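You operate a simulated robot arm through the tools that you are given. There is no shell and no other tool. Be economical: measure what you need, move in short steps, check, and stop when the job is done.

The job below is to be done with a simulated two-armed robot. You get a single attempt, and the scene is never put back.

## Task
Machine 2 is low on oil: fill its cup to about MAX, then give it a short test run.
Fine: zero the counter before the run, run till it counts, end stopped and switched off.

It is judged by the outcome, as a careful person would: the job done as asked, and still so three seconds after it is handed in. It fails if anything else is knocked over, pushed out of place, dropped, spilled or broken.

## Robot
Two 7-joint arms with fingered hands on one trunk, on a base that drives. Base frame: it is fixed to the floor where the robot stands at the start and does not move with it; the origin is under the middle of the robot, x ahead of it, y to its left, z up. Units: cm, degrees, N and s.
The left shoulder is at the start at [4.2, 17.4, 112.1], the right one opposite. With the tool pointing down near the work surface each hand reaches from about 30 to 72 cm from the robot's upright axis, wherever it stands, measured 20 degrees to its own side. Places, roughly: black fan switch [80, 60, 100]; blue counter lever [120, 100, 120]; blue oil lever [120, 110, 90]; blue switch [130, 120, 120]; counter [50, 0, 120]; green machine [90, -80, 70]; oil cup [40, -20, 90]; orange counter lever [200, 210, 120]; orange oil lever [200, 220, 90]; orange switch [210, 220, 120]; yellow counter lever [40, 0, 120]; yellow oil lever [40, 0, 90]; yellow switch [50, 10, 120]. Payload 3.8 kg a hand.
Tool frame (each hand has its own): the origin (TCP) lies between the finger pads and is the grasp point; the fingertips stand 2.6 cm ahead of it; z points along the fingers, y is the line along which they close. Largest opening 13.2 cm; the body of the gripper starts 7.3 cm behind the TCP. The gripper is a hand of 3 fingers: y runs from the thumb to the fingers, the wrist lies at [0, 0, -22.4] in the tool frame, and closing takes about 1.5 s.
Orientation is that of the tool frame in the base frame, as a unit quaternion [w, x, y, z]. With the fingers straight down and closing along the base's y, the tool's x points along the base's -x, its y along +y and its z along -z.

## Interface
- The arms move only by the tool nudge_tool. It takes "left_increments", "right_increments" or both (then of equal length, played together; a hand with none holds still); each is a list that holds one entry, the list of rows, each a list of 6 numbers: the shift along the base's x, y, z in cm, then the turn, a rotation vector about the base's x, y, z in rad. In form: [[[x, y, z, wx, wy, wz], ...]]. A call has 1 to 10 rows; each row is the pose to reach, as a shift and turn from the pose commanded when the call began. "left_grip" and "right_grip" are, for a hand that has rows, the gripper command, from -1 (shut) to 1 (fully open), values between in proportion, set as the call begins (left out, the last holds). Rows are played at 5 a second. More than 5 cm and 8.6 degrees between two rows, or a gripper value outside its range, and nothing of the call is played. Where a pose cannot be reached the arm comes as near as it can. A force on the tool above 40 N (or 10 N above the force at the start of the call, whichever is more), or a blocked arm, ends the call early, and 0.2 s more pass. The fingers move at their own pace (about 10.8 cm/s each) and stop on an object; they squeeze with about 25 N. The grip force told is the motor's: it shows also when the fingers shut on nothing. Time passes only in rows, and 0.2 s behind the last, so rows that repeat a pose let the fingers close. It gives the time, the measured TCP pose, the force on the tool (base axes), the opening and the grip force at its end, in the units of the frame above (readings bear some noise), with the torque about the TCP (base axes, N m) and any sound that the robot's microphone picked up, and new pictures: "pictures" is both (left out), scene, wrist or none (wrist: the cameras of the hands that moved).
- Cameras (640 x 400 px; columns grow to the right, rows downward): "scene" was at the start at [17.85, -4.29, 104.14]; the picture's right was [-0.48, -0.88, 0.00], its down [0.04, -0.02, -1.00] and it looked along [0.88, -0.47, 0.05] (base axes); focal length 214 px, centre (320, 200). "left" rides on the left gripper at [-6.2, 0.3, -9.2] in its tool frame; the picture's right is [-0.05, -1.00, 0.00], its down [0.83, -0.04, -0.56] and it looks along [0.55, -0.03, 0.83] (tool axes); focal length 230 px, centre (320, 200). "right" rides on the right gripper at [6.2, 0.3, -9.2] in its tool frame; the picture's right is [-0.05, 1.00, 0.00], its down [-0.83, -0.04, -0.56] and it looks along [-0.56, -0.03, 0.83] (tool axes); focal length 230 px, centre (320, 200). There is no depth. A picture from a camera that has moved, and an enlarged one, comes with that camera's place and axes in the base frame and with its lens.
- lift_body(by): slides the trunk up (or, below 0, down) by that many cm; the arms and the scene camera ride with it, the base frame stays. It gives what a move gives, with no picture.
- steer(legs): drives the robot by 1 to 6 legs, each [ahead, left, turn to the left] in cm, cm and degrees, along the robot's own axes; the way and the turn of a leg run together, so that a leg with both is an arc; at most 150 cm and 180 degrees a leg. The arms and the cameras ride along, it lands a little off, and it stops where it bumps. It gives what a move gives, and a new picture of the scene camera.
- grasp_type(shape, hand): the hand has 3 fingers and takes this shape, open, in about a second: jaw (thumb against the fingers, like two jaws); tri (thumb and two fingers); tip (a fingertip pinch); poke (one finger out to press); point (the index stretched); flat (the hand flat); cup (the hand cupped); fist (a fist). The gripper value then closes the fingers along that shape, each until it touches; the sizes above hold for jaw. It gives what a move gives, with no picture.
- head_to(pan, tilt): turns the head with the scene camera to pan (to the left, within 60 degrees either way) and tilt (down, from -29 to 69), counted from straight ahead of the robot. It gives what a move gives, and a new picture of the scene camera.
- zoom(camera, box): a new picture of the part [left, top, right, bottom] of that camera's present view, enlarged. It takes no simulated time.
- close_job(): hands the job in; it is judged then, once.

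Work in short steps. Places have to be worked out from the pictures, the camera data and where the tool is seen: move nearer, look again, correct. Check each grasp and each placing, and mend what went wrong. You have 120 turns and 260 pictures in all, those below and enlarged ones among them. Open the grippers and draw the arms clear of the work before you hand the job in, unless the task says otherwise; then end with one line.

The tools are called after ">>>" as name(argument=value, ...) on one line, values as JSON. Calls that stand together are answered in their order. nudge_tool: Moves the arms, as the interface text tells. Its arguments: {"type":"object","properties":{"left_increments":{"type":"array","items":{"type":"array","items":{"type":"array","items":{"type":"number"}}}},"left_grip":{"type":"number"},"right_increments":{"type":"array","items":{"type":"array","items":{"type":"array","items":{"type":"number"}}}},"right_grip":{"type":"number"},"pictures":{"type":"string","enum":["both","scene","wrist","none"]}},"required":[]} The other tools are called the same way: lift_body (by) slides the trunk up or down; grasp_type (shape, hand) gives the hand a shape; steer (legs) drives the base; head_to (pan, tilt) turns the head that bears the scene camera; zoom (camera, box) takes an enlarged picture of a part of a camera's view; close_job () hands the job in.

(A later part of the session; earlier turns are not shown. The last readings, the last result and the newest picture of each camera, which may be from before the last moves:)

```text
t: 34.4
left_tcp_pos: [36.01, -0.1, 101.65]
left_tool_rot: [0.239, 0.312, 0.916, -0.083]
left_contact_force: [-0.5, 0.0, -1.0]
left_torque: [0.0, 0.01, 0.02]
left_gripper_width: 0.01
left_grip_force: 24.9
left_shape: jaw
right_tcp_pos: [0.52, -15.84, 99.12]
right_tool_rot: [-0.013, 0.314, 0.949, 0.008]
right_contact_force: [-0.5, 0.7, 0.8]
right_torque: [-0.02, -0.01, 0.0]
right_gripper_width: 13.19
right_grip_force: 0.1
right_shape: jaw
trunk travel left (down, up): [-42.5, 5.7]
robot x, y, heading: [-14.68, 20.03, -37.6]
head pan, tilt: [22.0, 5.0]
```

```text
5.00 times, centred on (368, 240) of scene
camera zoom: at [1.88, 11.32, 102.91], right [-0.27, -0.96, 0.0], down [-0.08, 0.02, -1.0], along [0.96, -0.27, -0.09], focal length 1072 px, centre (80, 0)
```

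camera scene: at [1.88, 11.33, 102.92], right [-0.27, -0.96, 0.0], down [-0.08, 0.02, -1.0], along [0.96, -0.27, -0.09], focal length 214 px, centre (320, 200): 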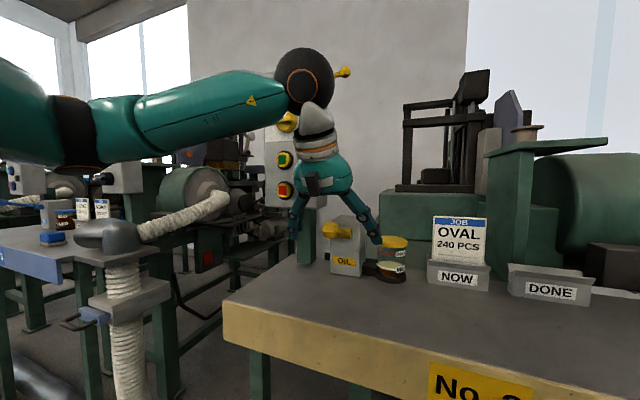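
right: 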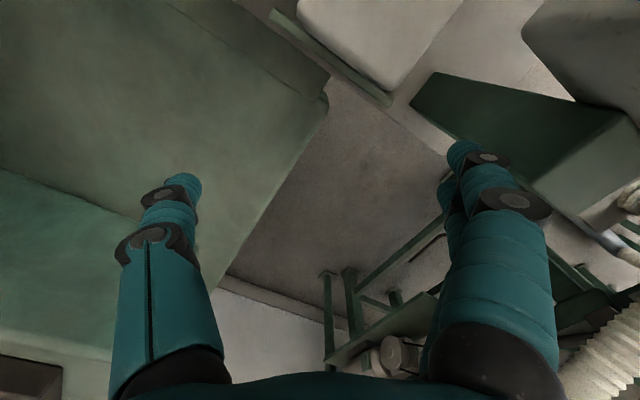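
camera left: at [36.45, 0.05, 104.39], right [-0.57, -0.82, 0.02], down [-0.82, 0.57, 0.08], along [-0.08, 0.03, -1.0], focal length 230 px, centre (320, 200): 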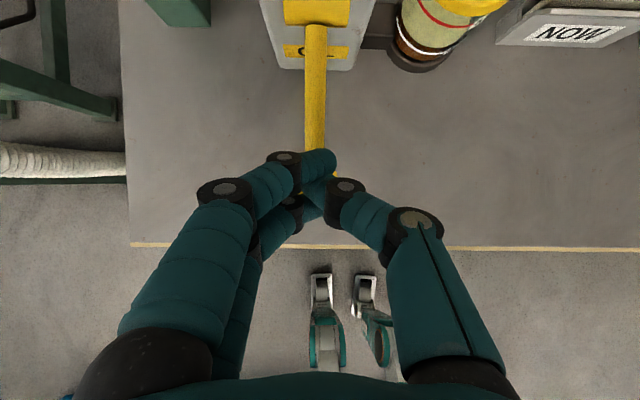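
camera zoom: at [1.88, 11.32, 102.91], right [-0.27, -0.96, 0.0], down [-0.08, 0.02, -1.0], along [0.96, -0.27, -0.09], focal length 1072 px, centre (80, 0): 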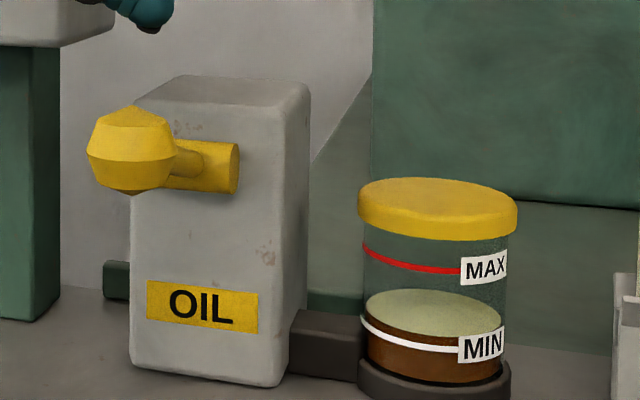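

It springs back; one stroke raised the oil about one sixth of the MIN–MAX span. I give two more strokes and check.

>>> nudge_tool(left_increments=[[[-0.2, 0.1, -4, 0, 0, 0], [-0.5, 0.3, -6, 0, 0, 0], [-0.4, 0.3, -8, 0, 0, 0], [-0.4, 0.3, -4, 0, 0, 0], [0, 0, 0, 0, 0, 0], [-0.2, 0.1, -4, 0, 0, 0], [-0.5, 0.3, -6, 0, 0, 0], [-0.4, 0.3, -8, 0, 0, 0], [-0.4, 0.3, -4, 0, 0, 0], [0, 0, 0, 0, 0, 0]]], pictures="none")

>>> zoom(camera="scene", box=[304, 200, 432, 280])

```text
t: 36.6
left_tcp_pos: [36.15, 0.09, 101.76]
left_tool_rot: [0.239, 0.312, 0.916, -0.083]
left_contact_force: [0.3, 0.0, -0.3]
left_torque: [-0.02, -0.01, 0.01]
left_gripper_width: 0.0
left_grip_force: 25.0
left_shape: jaw
right_tcp_pos: [0.46, -15.87, 99.17]
right_tool_rot: [-0.013, 0.314, 0.949, 0.008]
right_contact_force: [-0.4, 0.1, -0.1]
right_torque: [0.01, -0.02, -0.01]
right_gripper_width: 13.19
right_grip_force: 0.0
right_shape: jaw
trunk travel left (down, up): [-42.5, 5.7]
robot x, y, heading: [-14.77, 20.03, -37.6]
head pan, tilt: [22.0, 5.0]
```

```text
5.00 times, centred on (368, 240) of scene
camera zoom: at [1.86, 11.32, 102.91], right [-0.27, -0.96, 0.0], down [-0.08, 0.02, -1.0], along [0.96, -0.27, -0.09], focal length 1072 px, centre (80, 0)
```

zoom: 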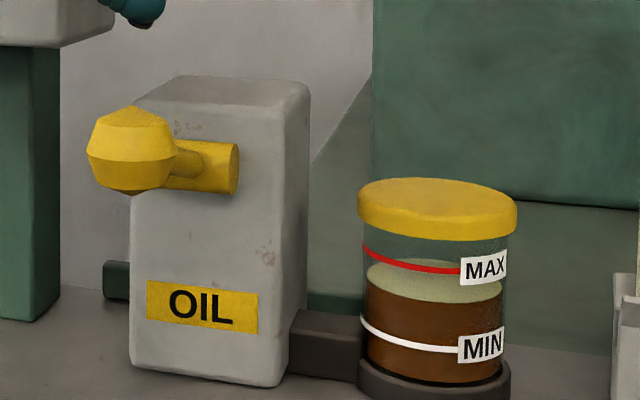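

Level is now about two thirds up. One more stroke, then I check.

>>> nudge_tool(left_increments=[[[-0.2, 0.1, -4, 0, 0, 0], [-0.5, 0.3, -6, 0, 0, 0], [-0.4, 0.3, -8, 0, 0, 0], [-0.4, 0.3, -4, 0, 0, 0], [0, 0, 0, 0, 0, 0]]], pictures="none")

>>> zoom(camera="scene", box=[304, 200, 432, 280])

```text
t: 37.8
left_tcp_pos: [36.14, 0.05, 101.62]
left_tool_rot: [0.239, 0.313, 0.915, -0.083]
left_contact_force: [0.3, -0.1, 0.0]
left_torque: [-0.02, -0.05, -0.02]
left_gripper_width: 0.01
left_grip_force: 25.9
left_shape: jaw
right_tcp_pos: [0.51, -15.82, 99.1]
right_tool_rot: [-0.012, 0.314, 0.949, 0.007]
right_contact_force: [0.6, -0.5, -1.1]
right_torque: [-0.01, 0.01, 0.01]
right_gripper_width: 13.2
right_grip_force: 0.1
right_shape: jaw
trunk travel left (down, up): [-42.5, 5.7]
robot x, y, heading: [-14.99, 19.77, -37.4]
head pan, tilt: [22.0, 5.0]
```

```text
5.00 times, centred on (368, 240) of scene
camera zoom: at [1.86, 11.31, 102.91], right [-0.27, -0.96, 0.0], down [-0.08, 0.02, -1.0], along [0.96, -0.27, -0.09], focal length 1072 px, centre (80, 0)
```

zoom: 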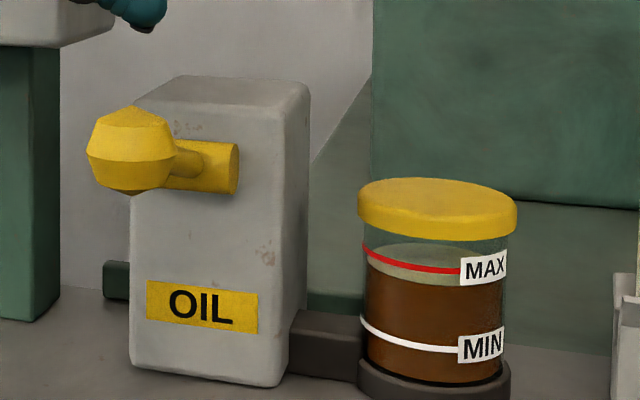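

Oil is just below MAX; half a stroke more.

>>> nudge_tool(left_increments=[[[-0.2, 0.1, -3, 0, 0, 0], [-0.4, 0.2, -4.5, 0, 0, 0], [-0.5, 0.3, -5.7, 0, 0, 0], [-0.4, 0.3, -3, 0, 0, 0], [0, 0, 0, 0, 0, 0]]], pictures="none")

>>> zoom(camera="scene", box=[304, 200, 432, 280])

```text
t: 39.0
left_tcp_pos: [36.13, -0.02, 101.5]
left_tool_rot: [0.239, 0.312, 0.916, -0.082]
left_contact_force: [-0.2, -0.5, 0.2]
left_torque: [-0.01, -0.01, 0.02]
left_gripper_width: 0.04
left_grip_force: 25.1
left_shape: jaw
right_tcp_pos: [0.43, -15.96, 99.12]
right_tool_rot: [-0.012, 0.314, 0.949, 0.008]
right_contact_force: [-0.3, -0.3, 0.5]
right_torque: [0.0, 0.06, 0.0]
right_gripper_width: 13.22
right_grip_force: 0.2
right_shape: jaw
trunk travel left (down, up): [-42.5, 5.7]
robot x, y, heading: [-15.06, 20.22, -37.6]
head pan, tilt: [22.0, 5.0]
```

```text
5.00 times, centred on (368, 240) of scene
camera zoom: at [1.86, 11.31, 102.91], right [-0.27, -0.96, 0.0], down [-0.08, 0.02, -1.0], along [0.96, -0.27, -0.09], focal length 1072 px, centre (80, 0)
```

zoom: 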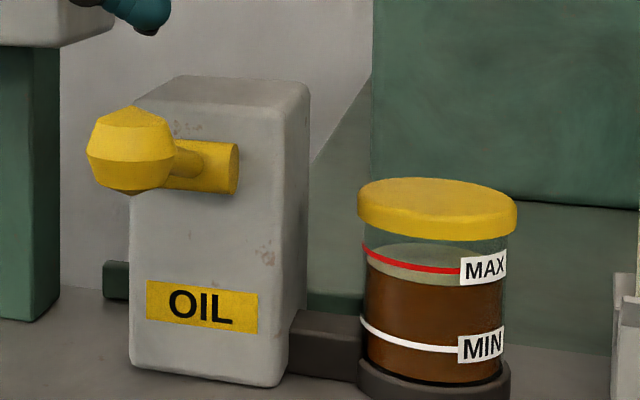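

The half press pumped nothing. I try a deeper but not full stroke (to -7).

>>> nudge_tool(left_increments=[[[-0.2, 0.1, -4, 0, 0, 0], [-0.5, 0.3, -6, 0, 0, 0], [-0.5, 0.3, -7, 0, 0, 0], [-0.4, 0.3, -4, 0, 0, 0], [0, 0, 0, 0, 0, 0]]], pictures="none")

>>> zoom(camera="scene", box=[304, 200, 432, 280])

```text
t: 40.2
left_tcp_pos: [35.81, -0.23, 101.77]
left_tool_rot: [0.239, 0.313, 0.915, -0.083]
left_contact_force: [0.0, -0.7, 0.5]
left_torque: [-0.01, -0.01, 0.03]
left_gripper_width: 0.0
left_grip_force: 25.3
left_shape: jaw
right_tcp_pos: [0.47, -15.83, 99.16]
right_tool_rot: [-0.012, 0.314, 0.949, 0.007]
right_contact_force: [0.8, 0.5, -0.2]
right_torque: [-0.01, -0.01, 0.03]
right_gripper_width: 13.22
right_grip_force: 0.1
right_shape: jaw
trunk travel left (down, up): [-42.5, 5.7]
robot x, y, heading: [-15.03, 20.38, -37.8]
head pan, tilt: [22.0, 5.0]
```

```text
5.00 times, centred on (368, 240) of scene
camera zoom: at [1.85, 11.3, 102.92], right [-0.27, -0.96, 0.0], down [-0.08, 0.02, -1.0], along [0.96, -0.27, -0.09], focal length 1072 px, centre (80, 0)
```

zoom: 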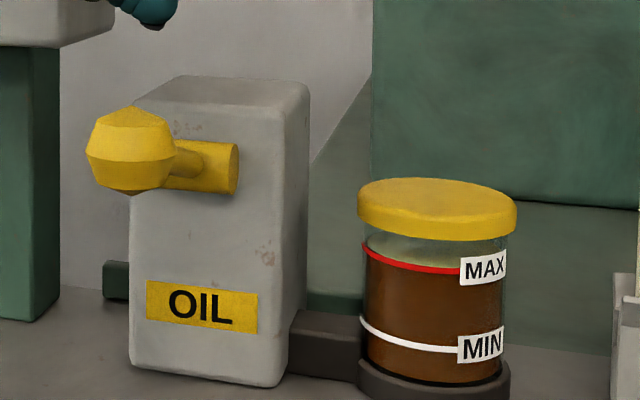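

The oil now stands at MAX. Next I back the left hand off, raise it and rotate the tool to point horizontally toward the panel.

>>> nudge_tool(left_increments=[[[-3.2, 2.4, 1.5, 0, 0, 0], [-6.4, 4.8, 3, 0, 0, 0], [-9.6, 7.2, 5, -0.07, -0.1, 0], [-10.5, 8.0, 7, -0.15, -0.2, 0], [-11.3, 8.5, 8.5, -0.22, -0.3, 0], [-11.3, 8.5, 10, -0.3, -0.4, 0], [-11.3, 8.5, 10, -0.38, -0.5, 0], [-11.3, 8.5, 10, -0.45, -0.6, 0], [-11.3, 8.5, 10, -0.53, -0.7, 0], [-11.3, 8.5, 10, -0.61, -0.8, 0]]], pictures="none")

>>> grasp_type(shape="poke", hand="left")

>>> nudge_tool(left_increments=[[[0, 0, 0, 0, 0, 0]]])

```text
t: 42.4
left_tcp_pos: [25.41, -3.96, 112.51]
left_tool_rot: [0.639, 0.24, 0.697, -0.218]
left_contact_force: [-0.2, -0.5, -0.8]
left_torque: [-0.01, 0.03, 0.01]
left_gripper_width: 0.01
left_grip_force: 25.5
left_shape: jaw
left hand out of reach, approached as far as the arm can: row 4, 5, 6, 7, 8, 9, 10
right_tcp_pos: [0.44, -15.85, 99.14]
right_tool_rot: [-0.013, 0.314, 0.949, 0.008]
right_contact_force: [-0.4, -0.5, -0.4]
right_torque: [-0.02, 0.03, -0.01]
right_gripper_width: 13.21
right_grip_force: 0.0
right_shape: jaw
trunk travel left (down, up): [-42.5, 5.7]
robot x, y, heading: [-15.09, 19.94, -37.2]
head pan, tilt: [22.0, 5.0]
```

```text
t: 43.3
left_tcp_pos: [25.46, -4.0, 112.23]
left_tool_rot: [0.64, 0.239, 0.698, -0.216]
left_contact_force: [-0.4, -1.0, -0.7]
left_torque: [-0.01, 0.02, 0.03]
left_gripper_width: 0.0
left_grip_force: 0.1
left_shape: poke
right_tcp_pos: [0.57, -15.77, 99.26]
right_tool_rot: [-0.013, 0.314, 0.949, 0.008]
right_contact_force: [-0.2, 0.9, 0.5]
right_torque: [0.0, -0.06, 0.0]
right_gripper_width: 13.2
right_grip_force: 0.0
right_shape: jaw
trunk travel left (down, up): [-42.5, 5.7]
robot x, y, heading: [-14.85, 20.44, -37.5]
head pan, tilt: [22.0, 5.0]
```

```text
t: 43.7
left_tcp_pos: [25.5, -3.97, 112.33]
left_tool_rot: [0.639, 0.238, 0.699, -0.215]
left_contact_force: [0.7, 0.0, 0.5]
left_torque: [-0.01, -0.01, 0.01]
left_gripper_width: 0.0
left_grip_force: 0.0
left_shape: poke
right_tcp_pos: [0.58, -15.81, 99.05]
right_tool_rot: [-0.013, 0.313, 0.95, 0.008]
right_contact_force: [-1.3, 0.8, -0.4]
right_torque: [0.01, -0.01, 0.01]
right_gripper_width: 13.21
right_grip_force: 0.0
right_shape: jaw
trunk travel left (down, up): [-42.5, 5.7]
robot x, y, heading: [-14.84, 20.01, -37.4]
head pan, tilt: [22.0, 5.0]
camera scene: at [1.87, 11.32, 102.92], right [-0.27, -0.96, 0.0], down [-0.08, 0.02, -1.0], along [0.96, -0.27, -0.09], focal length 214 px, centre (320, 200)
camera left: at [18.79, 1.66, 119.24], right [-0.61, -0.79, 0.05], down [-0.52, 0.35, -0.78], along [0.6, -0.5, -0.63], focal length 230 px, centre (320, 200)
```

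scene: 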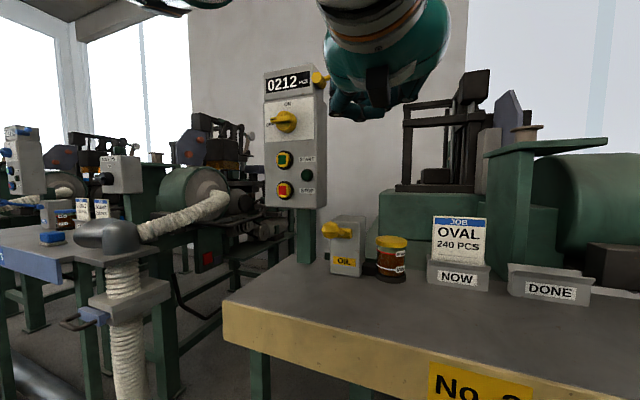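
left: 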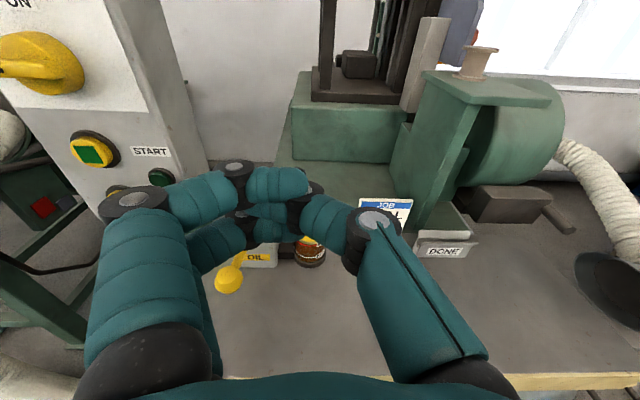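

The hand was too close in to reach that pose. I back the robot 8 cm, then set the hand left of there and open the "poke" shape to see the pointing finger.

>>> steer(legs=[[-8, 0, 0]])

>>> nudge_tool(left_increments=[[[2, 3, 1, 0, 0, 0], [4, 6, 2, 0, 0, 0], [6, 9, 3, 0, 0, 0], [8, 11, 4, 0, 0, 0], [9.5, 13, 5, 0, 0, 0], [9.5, 13, 5, 0, 0, 0], [9.5, 13, 5, 0, 0, 0]]], left_grip=1)

```text
t: 44.8
left_tcp_pos: [19.21, 0.85, 112.34]
left_tool_rot: [0.639, 0.24, 0.698, -0.217]
left_contact_force: [0.1, 0.6, 0.9]
left_torque: [0.01, 0.01, 0.02]
left_gripper_width: 0.0
left_grip_force: 0.0
left_shape: poke
right_tcp_pos: [-5.79, -11.02, 99.19]
right_tool_rot: [-0.013, 0.315, 0.949, 0.008]
right_contact_force: [-0.5, -0.7, 0.7]
right_torque: [-0.02, 0.01, -0.02]
right_gripper_width: 13.18
right_grip_force: 0.1
right_shape: jaw
trunk travel left (down, up): [-42.5, 5.7]
robot x, y, heading: [-21.03, 25.03, -37.6]
head pan, tilt: [22.0, 5.0]
camera scene: at [-4.38, 16.11, 102.92], right [-0.27, -0.96, 0.0], down [-0.08, 0.02, -1.0], along [0.96, -0.27, -0.09], focal length 214 px, centre (320, 200)
```

scene: 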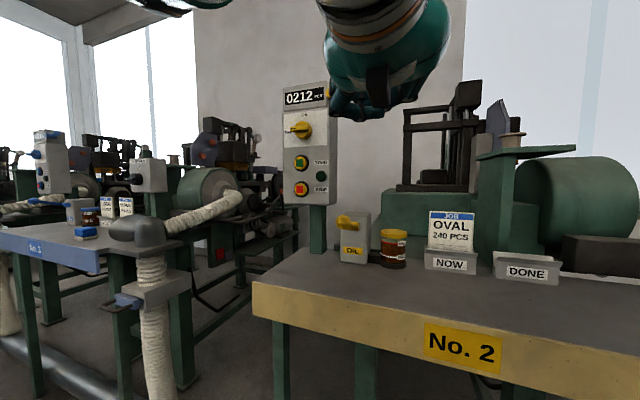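

```text
t: 46.4
left_tcp_pos: [32.81, 8.87, 117.27]
left_tool_rot: [0.636, 0.239, 0.702, -0.214]
left_contact_force: [0.2, -0.5, -0.5]
left_torque: [-0.03, -0.02, 0.0]
left_gripper_width: 0.03
left_grip_force: 0.1
left_shape: poke
left hand out of reach, approached as far as the arm can: row 1, 2, 3, 4, 5, 6, 7
right_tcp_pos: [-5.76, -11.07, 99.13]
right_tool_rot: [-0.013, 0.314, 0.949, 0.008]
right_contact_force: [0.7, 0.0, -0.9]
right_torque: [0.01, -0.03, -0.01]
right_gripper_width: 13.2
right_grip_force: 0.1
right_shape: jaw
trunk travel left (down, up): [-42.5, 5.7]
robot x, y, heading: [-21.32, 24.64, -37.7]
head pan, tilt: [22.0, 5.0]
camera scene: at [-4.44, 16.04, 102.93], right [-0.27, -0.96, 0.0], down [-0.08, 0.02, -1.0], along [0.96, -0.27, -0.09], focal length 214 px, centre (320, 200)
camera left: at [26.1, 14.26, 124.28], right [-0.6, -0.8, 0.05], down [-0.53, 0.35, -0.77], along [0.6, -0.49, -0.63], focal length 230 px, centre (320, 200)
```

scene: 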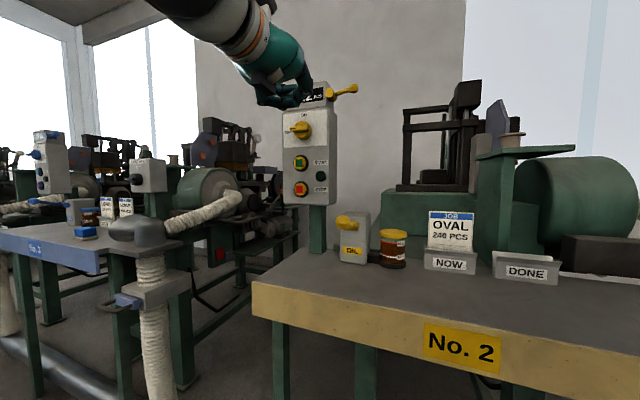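
left: 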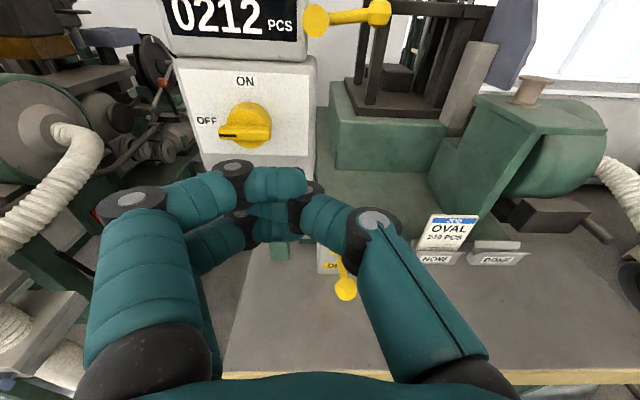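

The blue bench reads No. 3, confirming this is No. 2. The counter lever tip is visible. I zoom on the hand to see the poke shape.

>>> zoom(camera="scene", box=[230, 40, 390, 140])

```text
4.00 times, centred on (310, 90) of scene
camera zoom: at [-4.44, 16.04, 102.93], right [-0.27, -0.96, 0.0], down [-0.08, 0.02, -1.0], along [0.96, -0.27, -0.09], focal length 858 px, centre (360, 640)
```

zoom: 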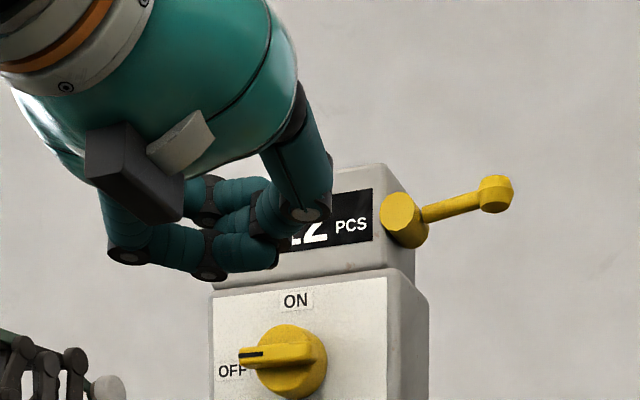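

The poke shape looks like a curled pinch. I try "point" for a stretched finger.

>>> grasp_type(shape="point", hand="left")

>>> zoom(camera="left", box=[0, 0, 640, 400])

>>> zoom(camera="scene", box=[230, 40, 390, 140])

```text
t: 47.3
left_tcp_pos: [32.83, 8.84, 117.19]
left_tool_rot: [0.636, 0.239, 0.702, -0.214]
left_contact_force: [-0.8, 0.5, -0.4]
left_torque: [-0.02, 0.01, -0.03]
left_gripper_width: 0.0
left_grip_force: 0.0
left_shape: point
right_tcp_pos: [-5.69, -11.11, 99.1]
right_tool_rot: [-0.013, 0.313, 0.95, 0.008]
right_contact_force: [-0.1, 0.1, 1.1]
right_torque: [0.02, 0.03, -0.01]
right_gripper_width: 13.18
right_grip_force: 0.0
right_shape: jaw
trunk travel left (down, up): [-42.5, 5.7]
robot x, y, heading: [-21.21, 25.18, -37.4]
head pan, tilt: [22.0, 5.0]
```

```text
1.00 times, centred on (320, 200) of left (not enlarged: the box is as wide or as high as the picture)
camera zoom: at [26.17, 14.25, 124.24], right [-0.6, -0.8, 0.05], down [-0.53, 0.35, -0.77], along [0.6, -0.49, -0.63], focal length 230 px, centre (320, 200)
```

zoom: 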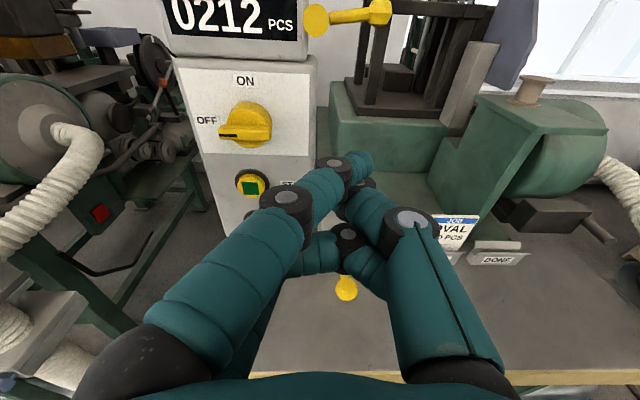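

```text
4.00 times, centred on (310, 90) of scene
camera zoom: at [-4.35, 16.08, 102.92], right [-0.27, -0.96, 0.0], down [-0.08, 0.02, -1.0], along [0.96, -0.27, -0.09], focal length 858 px, centre (360, 640)
```

zoom: 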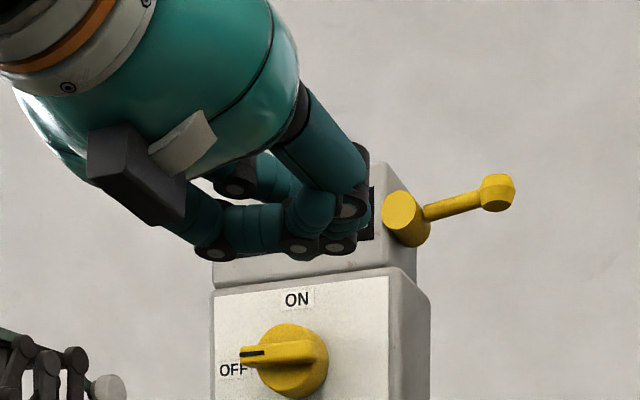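

"Point" is skewed, so I return to the closed jaw, which worked with tips 2.6 cm ahead of TCP. I do a small test move to see how commanded and measured poses relate after the out-of-reach report.

>>> grasp_type(shape="jaw", hand="left")

>>> nudge_tool(left_increments=[[[1, -4, 3, 0, 0, 0], [2, -8, 6, 0, 0, 0], [2, -8, 6, 0, 0, 0], [2, -8, 6, 0, 0, 0], [2, -8, 6, 0, 0, 0], [2, -8, 6, 0, 0, 0], [2, -8, 6, 0, 0, 0], [2, -8, 6, 0, 0, 0]]], left_grip=-1, pictures="wrist")

```text
t: 48.2
left_tcp_pos: [32.83, 8.84, 117.18]
left_tool_rot: [0.636, 0.238, 0.702, -0.213]
left_contact_force: [0.4, -0.2, -0.1]
left_torque: [0.0, -0.03, -0.01]
left_gripper_width: 13.2
left_grip_force: 0.0
left_shape: jaw
right_tcp_pos: [-5.75, -11.05, 99.09]
right_tool_rot: [-0.013, 0.313, 0.95, 0.008]
right_contact_force: [0.0, 0.0, 0.6]
right_torque: [0.01, 0.02, 0.0]
right_gripper_width: 13.19
right_grip_force: 0.1
right_shape: jaw
trunk travel left (down, up): [-42.5, 5.7]
robot x, y, heading: [-21.35, 24.47, -37.4]
head pan, tilt: [22.0, 5.0]
```

```text
refused: row 1 steps farther than a row can; nothing moved
```

Row step slightly too long; I retry with shorter rows.

>>> nudge_tool(left_increments=[[[0.7, -2.7, 2, 0, 0, 0], [1.4, -5.4, 4, 0, 0, 0], [2, -8, 6, 0, 0, 0], [2, -8, 6, 0, 0, 0], [2, -8, 6, 0, 0, 0], [2, -8, 6, 0, 0, 0], [2, -8, 6, 0, 0, 0], [2, -8, 6, 0, 0, 0]]], left_grip=-1, pictures="wrist")

```text
t: 50.0
left_tcp_pos: [34.89, 0.74, 123.28]
left_tool_rot: [0.639, 0.239, 0.699, -0.215]
left_contact_force: [-0.9, -0.8, 0.0]
left_torque: [-0.01, -0.01, 0.02]
left_gripper_width: 0.0
left_grip_force: 24.9
left_shape: jaw
right_tcp_pos: [-5.78, -11.06, 99.08]
right_tool_rot: [-0.013, 0.314, 0.949, 0.009]
right_contact_force: [0.4, -0.2, -0.2]
right_torque: [0.01, 0.02, 0.03]
right_gripper_width: 13.2
right_grip_force: 0.1
right_shape: jaw
trunk travel left (down, up): [-42.5, 5.7]
robot x, y, heading: [-20.88, 24.89, -37.2]
head pan, tilt: [22.0, 5.0]
camera left: at [28.26, 6.23, 130.22], right [-0.6, -0.79, 0.05], down [-0.52, 0.35, -0.78], along [0.6, -0.49, -0.63], focal length 230 px, centre (320, 200)
```

left: 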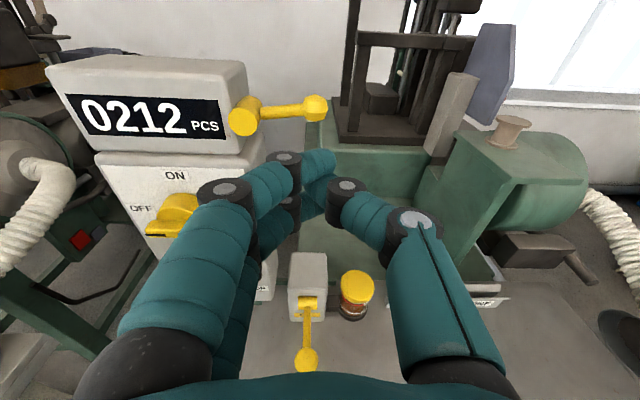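

Commands track well. The lever knob is about (42, -4.5, 124). I raise the hand, tilt it to ~45° down and bring the tips above the knob.

>>> nudge_tool(left_increments=[[[0, 0, 2, 0.08, 0.11, 0], [0, 0, 4, 0.16, 0.22, 0], [0, 0, 6, 0.25, 0.33, 0], [0, 0, 7, 0.33, 0.44, 0], [0, 0, 7, 0.41, 0.54, 0], [2.8, -2.0, 7, 0.41, 0.54, 0], [5.6, -4.1, 6.5, 0.41, 0.54, 0], [5.6, -4.1, 6.5, 0.41, 0.54, 0]]])

>>> zoom(camera="scene", box=[230, 40, 390, 140])

```text
t: 51.8
left_tcp_pos: [40.74, -3.36, 129.73]
left_tool_rot: [0.37, 0.297, 0.871, -0.126]
left_contact_force: [-0.7, 0.8, -0.2]
left_torque: [0.0, 0.0, -0.02]
left_gripper_width: 0.0
left_grip_force: 24.5
left_shape: jaw
right_tcp_pos: [-5.83, -10.96, 98.97]
right_tool_rot: [-0.012, 0.313, 0.95, 0.008]
right_contact_force: [-0.7, -0.1, 0.1]
right_torque: [0.0, 0.02, -0.04]
right_gripper_width: 13.18
right_grip_force: 0.1
right_shape: jaw
trunk travel left (down, up): [-42.5, 5.7]
robot x, y, heading: [-21.13, 24.5, -37.4]
head pan, tilt: [22.0, 5.0]
camera scene: at [-4.37, 16.12, 102.93], right [-0.27, -0.96, 0.0], down [-0.08, 0.02, -1.0], along [0.96, -0.27, -0.09], focal length 214 px, centre (320, 200)
camera left: at [38.88, -1.63, 140.56], right [-0.58, -0.81, 0.04], down [-0.8, 0.56, -0.21], along [0.15, -0.15, -0.98], focal length 230 px, centre (320, 200)
```

scene: 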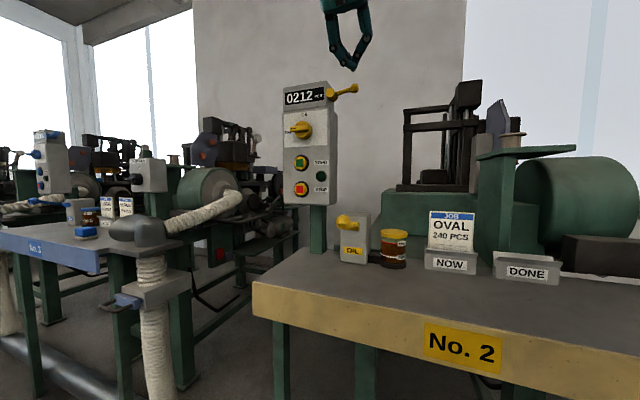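
left: 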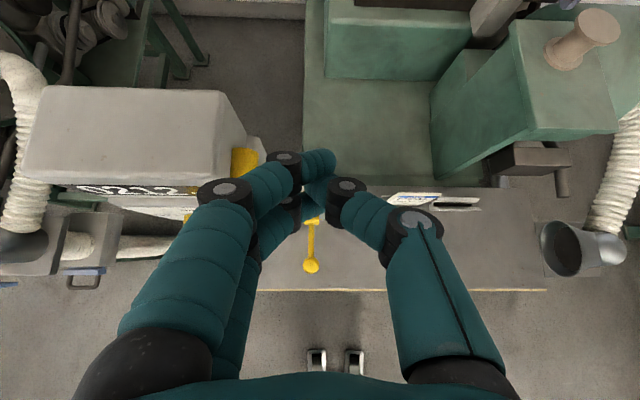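

```text
4.00 times, centred on (310, 90) of scene
camera zoom: at [-4.37, 16.12, 102.93], right [-0.27, -0.96, 0.0], down [-0.08, 0.02, -1.0], along [0.96, -0.27, -0.09], focal length 858 px, centre (360, 640)
```

zoom: 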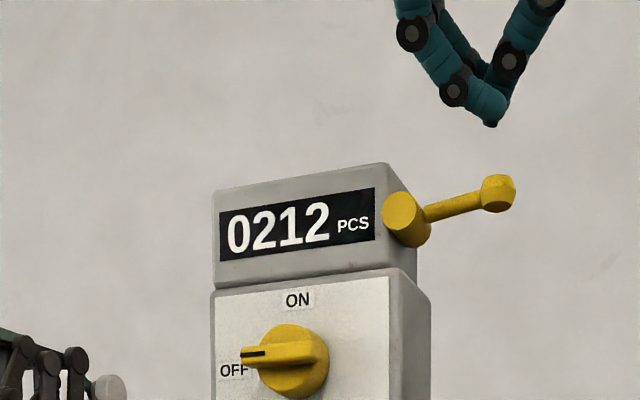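

Tips are right above the knob (about 2.7 cm up). I press down slowly.

>>> nudge_tool(left_increments=[[[0, 0, -1.2, 0, 0, 0], [0, 0, -2.4, 0, 0, 0], [0, 0, -3.4, 0, 0, 0], [0, 0, -4.4, 0, 0, 0], [0.1, 0.1, -5.4, 0, 0, 0], [0.3, 0.4, -6.4, 0, 0, 0]]], pictures="wrist")

>>> zoom(camera="scene", box=[230, 40, 390, 140])

```text
t: 53.2
left_tcp_pos: [40.93, -3.04, 123.28]
left_tool_rot: [0.37, 0.297, 0.871, -0.127]
left_contact_force: [-3.7, -0.7, 1.5]
left_torque: [-0.04, 0.01, -0.06]
left_gripper_width: 0.01
left_grip_force: 24.5
left_shape: jaw
right_tcp_pos: [-5.81, -11.04, 99.11]
right_tool_rot: [-0.013, 0.314, 0.949, 0.008]
right_contact_force: [-0.3, 0.3, 0.8]
right_torque: [0.03, 0.05, 0.0]
right_gripper_width: 13.19
right_grip_force: 0.1
right_shape: jaw
trunk travel left (down, up): [-42.5, 5.7]
robot x, y, heading: [-20.67, 24.93, -37.4]
head pan, tilt: [22.0, 5.0]
camera left: at [39.12, -1.29, 134.17], right [-0.58, -0.81, 0.04], down [-0.8, 0.56, -0.21], along [0.15, -0.15, -0.98], focal length 230 px, centre (320, 200)
```

left: 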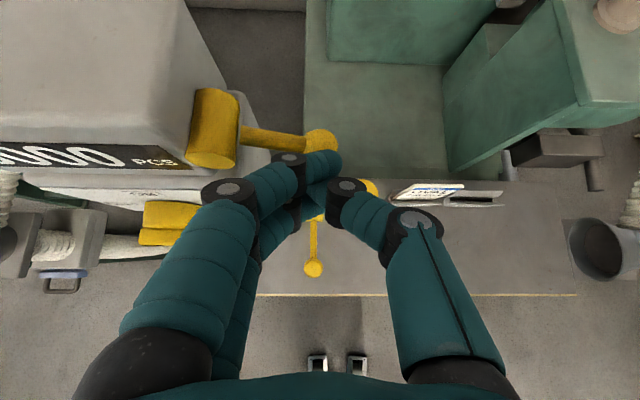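

```text
4.00 times, centred on (310, 90) of scene
camera zoom: at [-4.39, 16.09, 102.93], right [-0.27, -0.96, 0.0], down [-0.08, 0.02, -1.0], along [0.96, -0.27, -0.09], focal length 858 px, centre (360, 640)
```

zoom: 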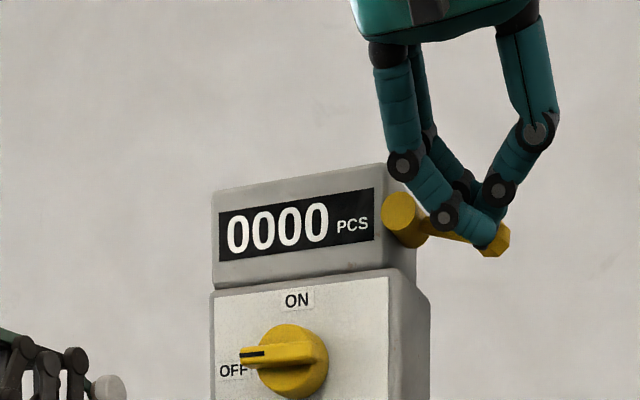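

The counter shows 0000. I lift off, back away, level the tool and go in front of the switch.

>>> nudge_tool(left_increments=[[[0, 0, 2.5, 0, 0, 0], [-2, 1.5, 5, 0, 0, 0], [-6, 4.5, 5, -0.08, -0.11, 0], [-10, 7.5, 4, -0.16, -0.22, 0], [-9, 10, 1, -0.25, -0.33, 0], [-8, 12.5, -2, -0.33, -0.44, 0], [-6.5, 15, -4.5, -0.43, -0.55, 0], [-5.1, 17.4, -6.3, -0.46, -0.61, 0], [-5.1, 17.4, -6.3, -0.46, -0.61, 0]]])

>>> zoom(camera="scene", box=[230, 60, 390, 160])

```text
refused: row 4 steps farther than a row can; nothing moved
```

```text
4.00 times, centred on (310, 110) of scene
camera zoom: at [-4.39, 16.09, 102.93], right [-0.27, -0.96, 0.0], down [-0.08, 0.02, -1.0], along [0.96, -0.27, -0.09], focal length 858 px, centre (360, 560)
```

zoom: 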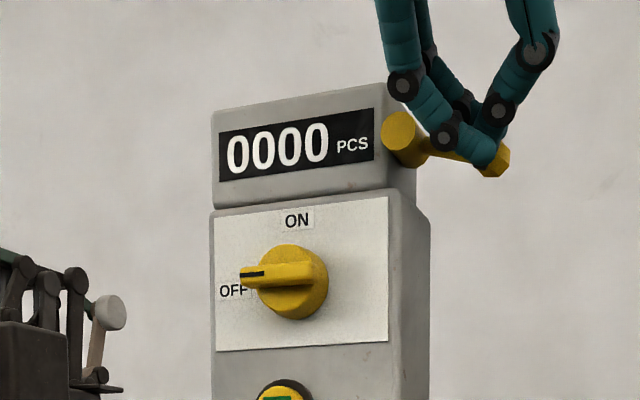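

One step was a hair over 5 cm; I retry with shorter rows.

>>> nudge_tool(left_increments=[[[0, 0, 2.5, 0, 0, 0], [-2, 1.5, 5, 0, 0, 0], [-5.5, 4.2, 5, -0.08, -0.11, 0], [-9, 6.8, 4, -0.16, -0.22, 0], [-9, 10, 1, -0.25, -0.33, 0], [-8, 12.5, -2, -0.33, -0.44, 0], [-6.5, 15, -4.5, -0.41, -0.54, 0], [-5.1, 17.4, -6.3, -0.46, -0.61, 0], [-5.1, 17.4, -6.3, -0.46, -0.61, 0]]])

>>> zoom(camera="scene", box=[230, 60, 390, 160])

```text
t: 55.2
left_tcp_pos: [36.25, 13.5, 117.94]
left_tool_rot: [0.663, 0.236, 0.673, -0.226]
left_contact_force: [0.2, 0.1, -0.2]
left_torque: [0.02, 0.03, -0.01]
left_gripper_width: 0.02
left_grip_force: 25.6
left_shape: jaw
left hand out of reach, approached as far as the arm can: row 7, 8, 9
right_tcp_pos: [-5.94, -10.88, 99.17]
right_tool_rot: [-0.012, 0.314, 0.949, 0.007]
right_contact_force: [-0.7, -0.5, 0.0]
right_torque: [0.04, 0.0, 0.01]
right_gripper_width: 13.19
right_grip_force: 0.1
right_shape: jaw
trunk travel left (down, up): [-42.5, 5.7]
robot x, y, heading: [-21.13, 24.83, -37.4]
head pan, tilt: [22.0, 5.0]
camera scene: at [-4.35, 16.2, 102.94], right [-0.27, -0.96, 0.0], down [-0.08, 0.02, -1.0], along [0.96, -0.27, -0.09], focal length 214 px, centre (320, 200)
camera left: at [29.14, 19.39, 124.21], right [-0.62, -0.79, 0.04], down [-0.47, 0.32, -0.82], along [0.63, -0.53, -0.57], focal length 230 px, centre (320, 200)
```

scene: 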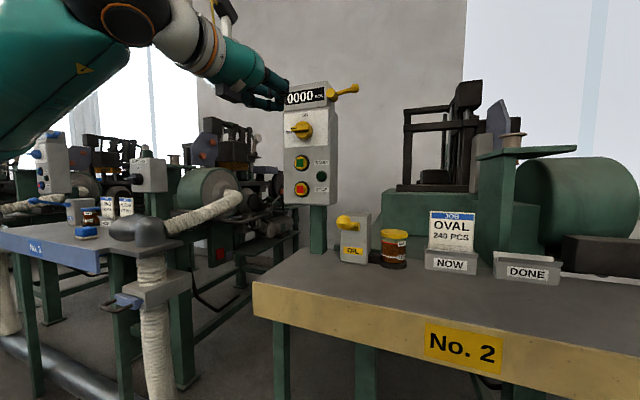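
left: 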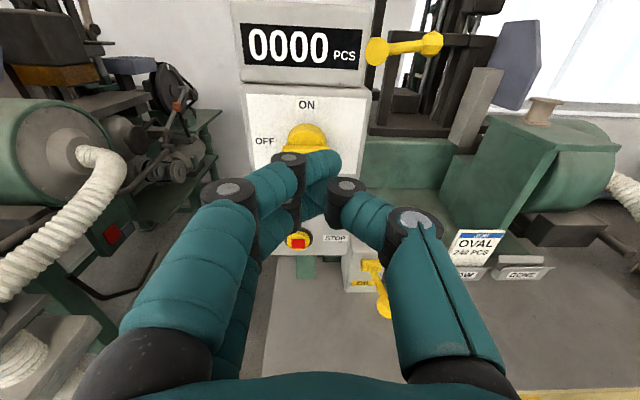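

```text
4.00 times, centred on (310, 110) of scene
camera zoom: at [-4.35, 16.2, 102.94], right [-0.27, -0.96, 0.0], down [-0.08, 0.02, -1.0], along [0.96, -0.27, -0.09], focal length 858 px, centre (360, 560)
```

zoom: 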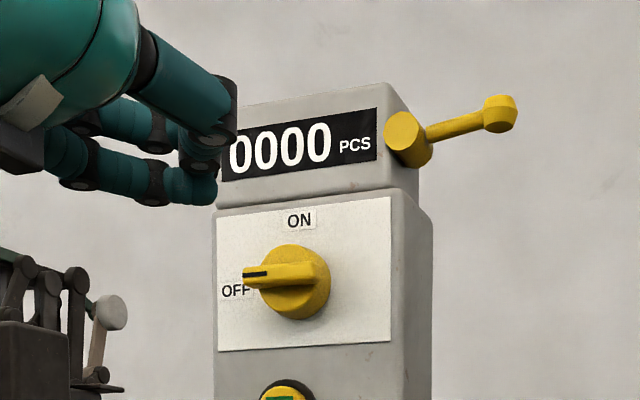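

Counter lever returned and 0000 holds. The switch centre is about (48, 5.9, 115), bar pointing left (OFF). I open the jaw and roll the hand ~-85° about the pointing axis, so that it can straddle the horizontal bar from above/below.

>>> nudge_tool(left_increments=[[[2, -0.8, -1.2, -0.114, 0.089, 0.0025], [3.8, -1.7, -2.6, -0.228, 0.179, 0.005], [3.8, -1.7, -2.6, -0.342, 0.268, 0.0074], [3.8, -1.7, -2.6, -0.456, 0.358, 0.01], [3.8, -1.7, -2.6, -0.57, 0.447, 0.012], [3.8, -1.7, -2.6, -0.684, 0.537, 0.015], [3.8, -1.7, -2.6, -0.798, 0.626, 0.017], [3.8, -1.7, -2.6, -0.912, 0.716, 0.02], [3.8, -1.7, -2.6, -1.026, 0.805, 0.022], [3.8, -1.7, -2.6, -1.14, 0.895, 0.025]]], left_grip=1)

```text
t: 57.4
left_tcp_pos: [41.24, 15.38, 109.36]
left_tool_rot: [0.347, -0.266, 0.654, -0.618]
left_contact_force: [0.7, -0.7, 0.6]
left_torque: [0.0, -0.01, 0.0]
left_gripper_width: 13.2
left_grip_force: 0.0
left_shape: jaw
left hand out of reach, approached as far as the arm can: row 1, 2, 3, 4, 5, 6, 7, 8, 9, 10
right_tcp_pos: [-5.64, -11.08, 99.26]
right_tool_rot: [-0.014, 0.314, 0.949, 0.008]
right_contact_force: [0.3, -0.7, -0.1]
right_torque: [-0.01, -0.02, -0.02]
right_gripper_width: 13.21
right_grip_force: 0.2
right_shape: jaw
trunk travel left (down, up): [-42.5, 5.7]
robot x, y, heading: [-21.12, 24.73, -37.1]
head pan, tilt: [22.0, 5.0]
camera scene: at [-4.35, 16.06, 102.92], right [-0.27, -0.96, 0.0], down [-0.08, 0.02, -1.0], along [0.96, -0.27, -0.09], focal length 214 px, centre (320, 200)
camera left: at [37.78, 25.97, 109.86], right [-0.05, -0.06, 1.0], down [-0.95, -0.3, -0.06], along [0.3, -0.95, -0.04], focal length 230 px, centre (320, 200)
```

scene: 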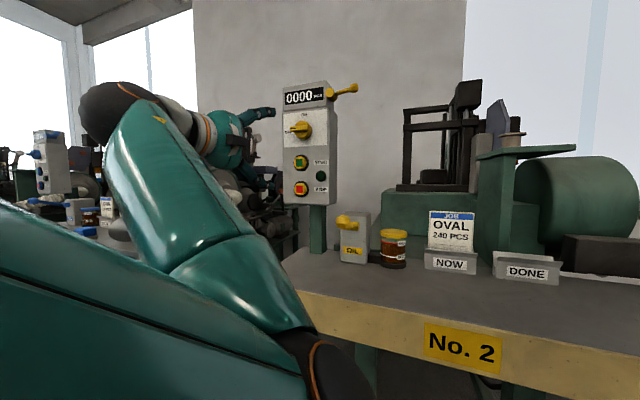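
left: 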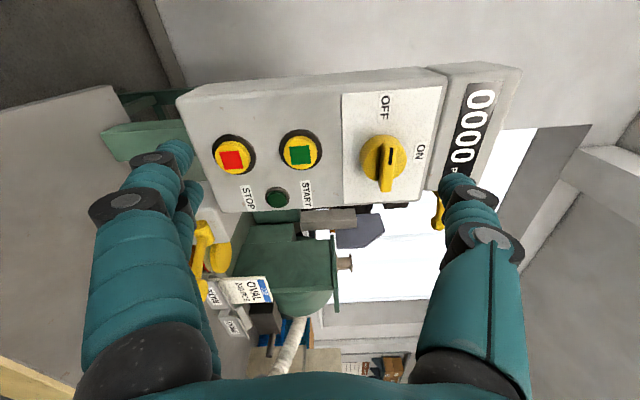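

The roll worked but the arm folded with elbow low, and position is off by ~6 cm. I try moving to the stand-off point in front of the switch in this roll, a bit farther out.

>>> nudge_tool(left_increments=[[[0.1, -1.5, 1.9, 0, 0, 0], [0.2, -3, 3.8, 0, 0, 0], [0.3, -4.6, 5.7, 0, 0, 0], [0.3, -4.6, 5.7, 0, 0, 0]]])

```text
t: 58.4
left_tcp_pos: [42.72, 14.41, 109.33]
left_tool_rot: [0.347, -0.264, 0.653, -0.62]
left_contact_force: [0.0, 0.2, 0.0]
left_torque: [0.02, 0.02, 0.0]
left_gripper_width: 13.22
left_grip_force: 0.1
left_shape: jaw
left hand out of reach, approached as far as the arm can: row 1, 2, 3, 4
right_tcp_pos: [-5.81, -11.11, 99.16]
right_tool_rot: [-0.013, 0.313, 0.949, 0.008]
right_contact_force: [-0.3, 0.1, -0.4]
right_torque: [0.01, 0.02, 0.01]
right_gripper_width: 13.2
right_grip_force: 0.0
right_shape: jaw
trunk travel left (down, up): [-42.5, 5.7]
robot x, y, heading: [-21.15, 24.88, -37.4]
head pan, tilt: [22.0, 5.0]
camera scene: at [-4.34, 16.1, 102.92], right [-0.27, -0.96, 0.0], down [-0.08, 0.02, -1.0], along [0.96, -0.27, -0.09], focal length 214 px, centre (320, 200)
camera left: at [39.33, 24.89, 109.58], right [-0.05, -0.05, 1.0], down [-0.95, -0.3, -0.07], along [0.3, -0.95, -0.03], focal length 230 px, centre (320, 200)
```

scene: 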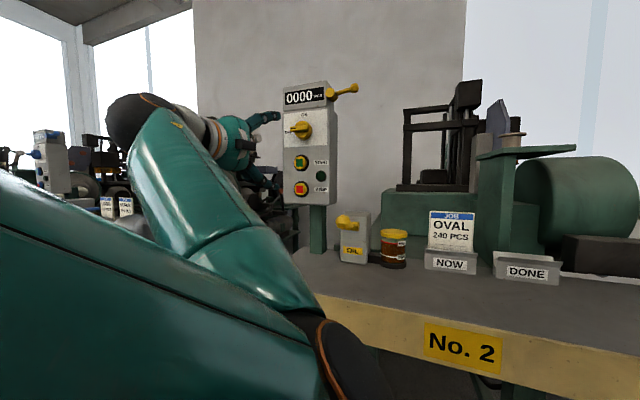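
left: 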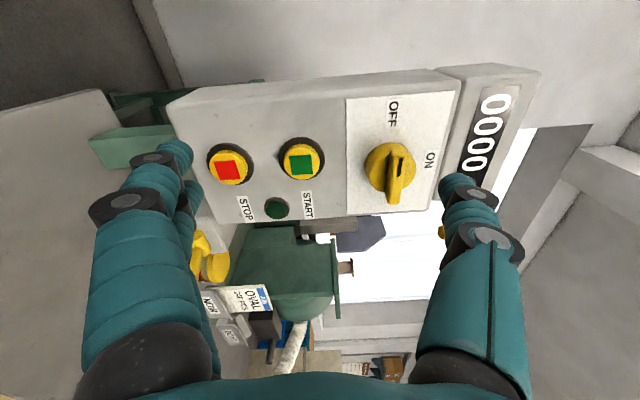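

This roll is at the arm's limit, so I undo it and will instead push the pointer with closed fingertips. I roll back and close.

>>> nudge_tool(left_increments=[[[0, 0, 0, 0.114, -0.089, -0.0025], [0, 0, 0, 0.228, -0.179, -0.005], [0, 0, 0, 0.342, -0.268, -0.0074], [0, 0, 0, 0.456, -0.358, -0.01], [0, 0, 0, 0.57, -0.447, -0.012], [0, 0, 0, 0.684, -0.537, -0.015], [0, 0, 0, 0.798, -0.626, -0.017], [0, 0, 0, 0.912, -0.716, -0.02], [0, 0, 0, 1.026, -0.805, -0.022], [0, 0, 0, 1.14, -0.895, -0.025]]], left_grip=-1)

```text
t: 60.6
left_tcp_pos: [42.31, 14.28, 108.04]
left_tool_rot: [0.671, 0.233, 0.667, -0.225]
left_contact_force: [0.3, -0.3, 0.5]
left_torque: [0.0, -0.04, 0.04]
left_gripper_width: 0.01
left_grip_force: 24.6
left_shape: jaw
left hand out of reach, approached as far as the arm can: row 1, 2, 3, 4, 5, 6, 7, 8, 9, 10
right_tcp_pos: [-5.7, -11.06, 99.15]
right_tool_rot: [-0.014, 0.314, 0.949, 0.008]
right_contact_force: [0.0, 0.0, -0.1]
right_torque: [-0.02, -0.02, -0.03]
right_gripper_width: 13.2
right_grip_force: 0.1
right_shape: jaw
trunk travel left (down, up): [-42.5, 5.7]
robot x, y, heading: [-20.94, 24.96, -37.2]
head pan, tilt: [22.0, 5.0]
camera scene: at [-4.35, 16.04, 102.92], right [-0.27, -0.96, 0.0], down [-0.08, 0.02, -1.0], along [0.96, -0.27, -0.09], focal length 214 px, centre (320, 200)
camera left: at [35.21, 20.26, 114.28], right [-0.61, -0.79, 0.04], down [-0.46, 0.31, -0.83], along [0.64, -0.53, -0.55], focal length 230 px, centre (320, 200)
```

scene: 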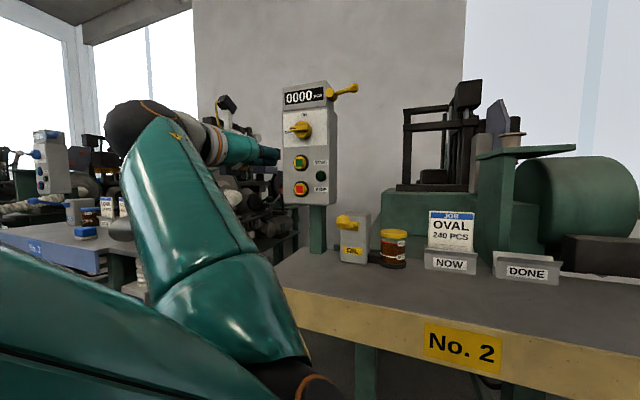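
left: 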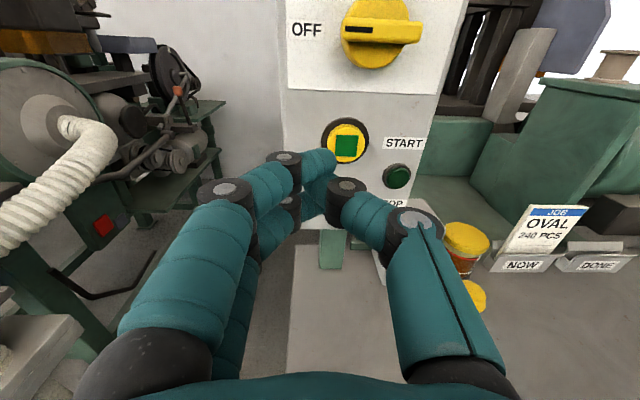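

The view now fixes things well: switch axis t/z at ≈(46.9, 6.5, 115.1), bar half-length 2.5 cm. I move to a stand-off below-left of the pointer end.

>>> nudge_tool(left_increments=[[[0, -0.6, 1.3, 0, 0, 0], [-0.2, -1.2, 2.6, 0, 0, 0], [-0.4, -1.7, 3.9, 0, 0, 0], [-0.4, -1.7, 3.9, 0, 0, 0]]], pictures="wrist")

```text
t: 61.6
left_tcp_pos: [42.11, 14.35, 108.68]
left_tool_rot: [0.672, 0.232, 0.664, -0.23]
left_contact_force: [1.0, 1.2, -0.3]
left_torque: [0.03, 0.01, -0.01]
left_gripper_width: 0.01
left_grip_force: 25.1
left_shape: jaw
left hand out of reach, approached as far as the arm can: row 1, 2, 3, 4
right_tcp_pos: [-5.71, -11.12, 99.2]
right_tool_rot: [-0.013, 0.314, 0.949, 0.008]
right_contact_force: [-0.1, 0.2, -0.3]
right_torque: [-0.04, -0.04, -0.01]
right_gripper_width: 13.19
right_grip_force: 0.1
right_shape: jaw
trunk travel left (down, up): [-42.5, 5.7]
robot x, y, heading: [-21.15, 24.63, -37.6]
head pan, tilt: [22.0, 5.0]
camera left: at [34.91, 20.32, 114.78], right [-0.62, -0.79, 0.05], down [-0.45, 0.31, -0.84], along [0.64, -0.54, -0.55], focal length 230 px, centre (320, 200)
```

left: 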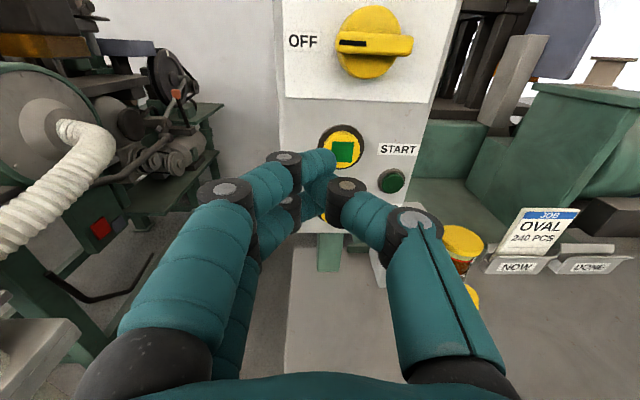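

The arm sits in an awkward elbow-low branch. I tilt the hand back toward tool-down with some lift to bring the elbow back to its normal posture.

>>> nudge_tool(left_increments=[[[-1, 0.8, 1, 0.084, 0.112, 0], [-2, 1.5, 2, 0.168, 0.224, 0], [-3, 2.2, 3, 0.252, 0.336, 0], [-3, 2.2, 4, 0.336, 0.448, 0], [-3, 2.2, 5, 0.42, 0.56, 0], [-3, 2.2, 6, 0.504, 0.672, 0], [-3, 2.2, 6, 0.588, 0.784, 0], [-3, 2.2, 6, 0.672, 0.896, 0], [-3, 2.2, 6, 0.756, 1.008, 0], [-3, 2.2, 6, 0.8, 1.07, 0]]], pictures="scene")

```text
t: 63.8
left_tcp_pos: [39.03, 16.6, 114.83]
left_tool_rot: [0.106, 0.317, 0.941, -0.041]
left_contact_force: [0.8, 0.6, 0.1]
left_torque: [0.04, -0.01, -0.04]
left_gripper_width: 0.04
left_grip_force: 25.3
left_shape: jaw
left hand out of reach, approached as far as the arm can: row 1, 2
right_tcp_pos: [-5.79, -11.06, 99.22]
right_tool_rot: [-0.013, 0.314, 0.949, 0.008]
right_contact_force: [0.4, -0.5, -0.1]
right_torque: [0.01, -0.01, 0.0]
right_gripper_width: 13.2
right_grip_force: 0.0
right_shape: jaw
trunk travel left (down, up): [-42.5, 5.7]
robot x, y, heading: [-21.06, 24.8, -37.5]
head pan, tilt: [22.0, 5.0]
camera scene: at [-4.34, 16.07, 102.91], right [-0.27, -0.96, 0.0], down [-0.08, 0.02, -1.0], along [0.96, -0.27, -0.09], focal length 214 px, centre (320, 200)
```

scene: 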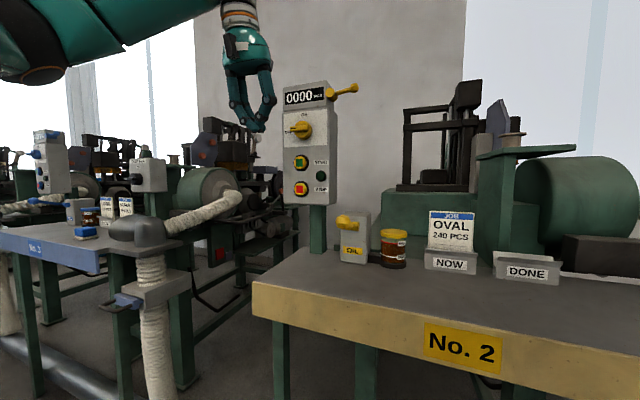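

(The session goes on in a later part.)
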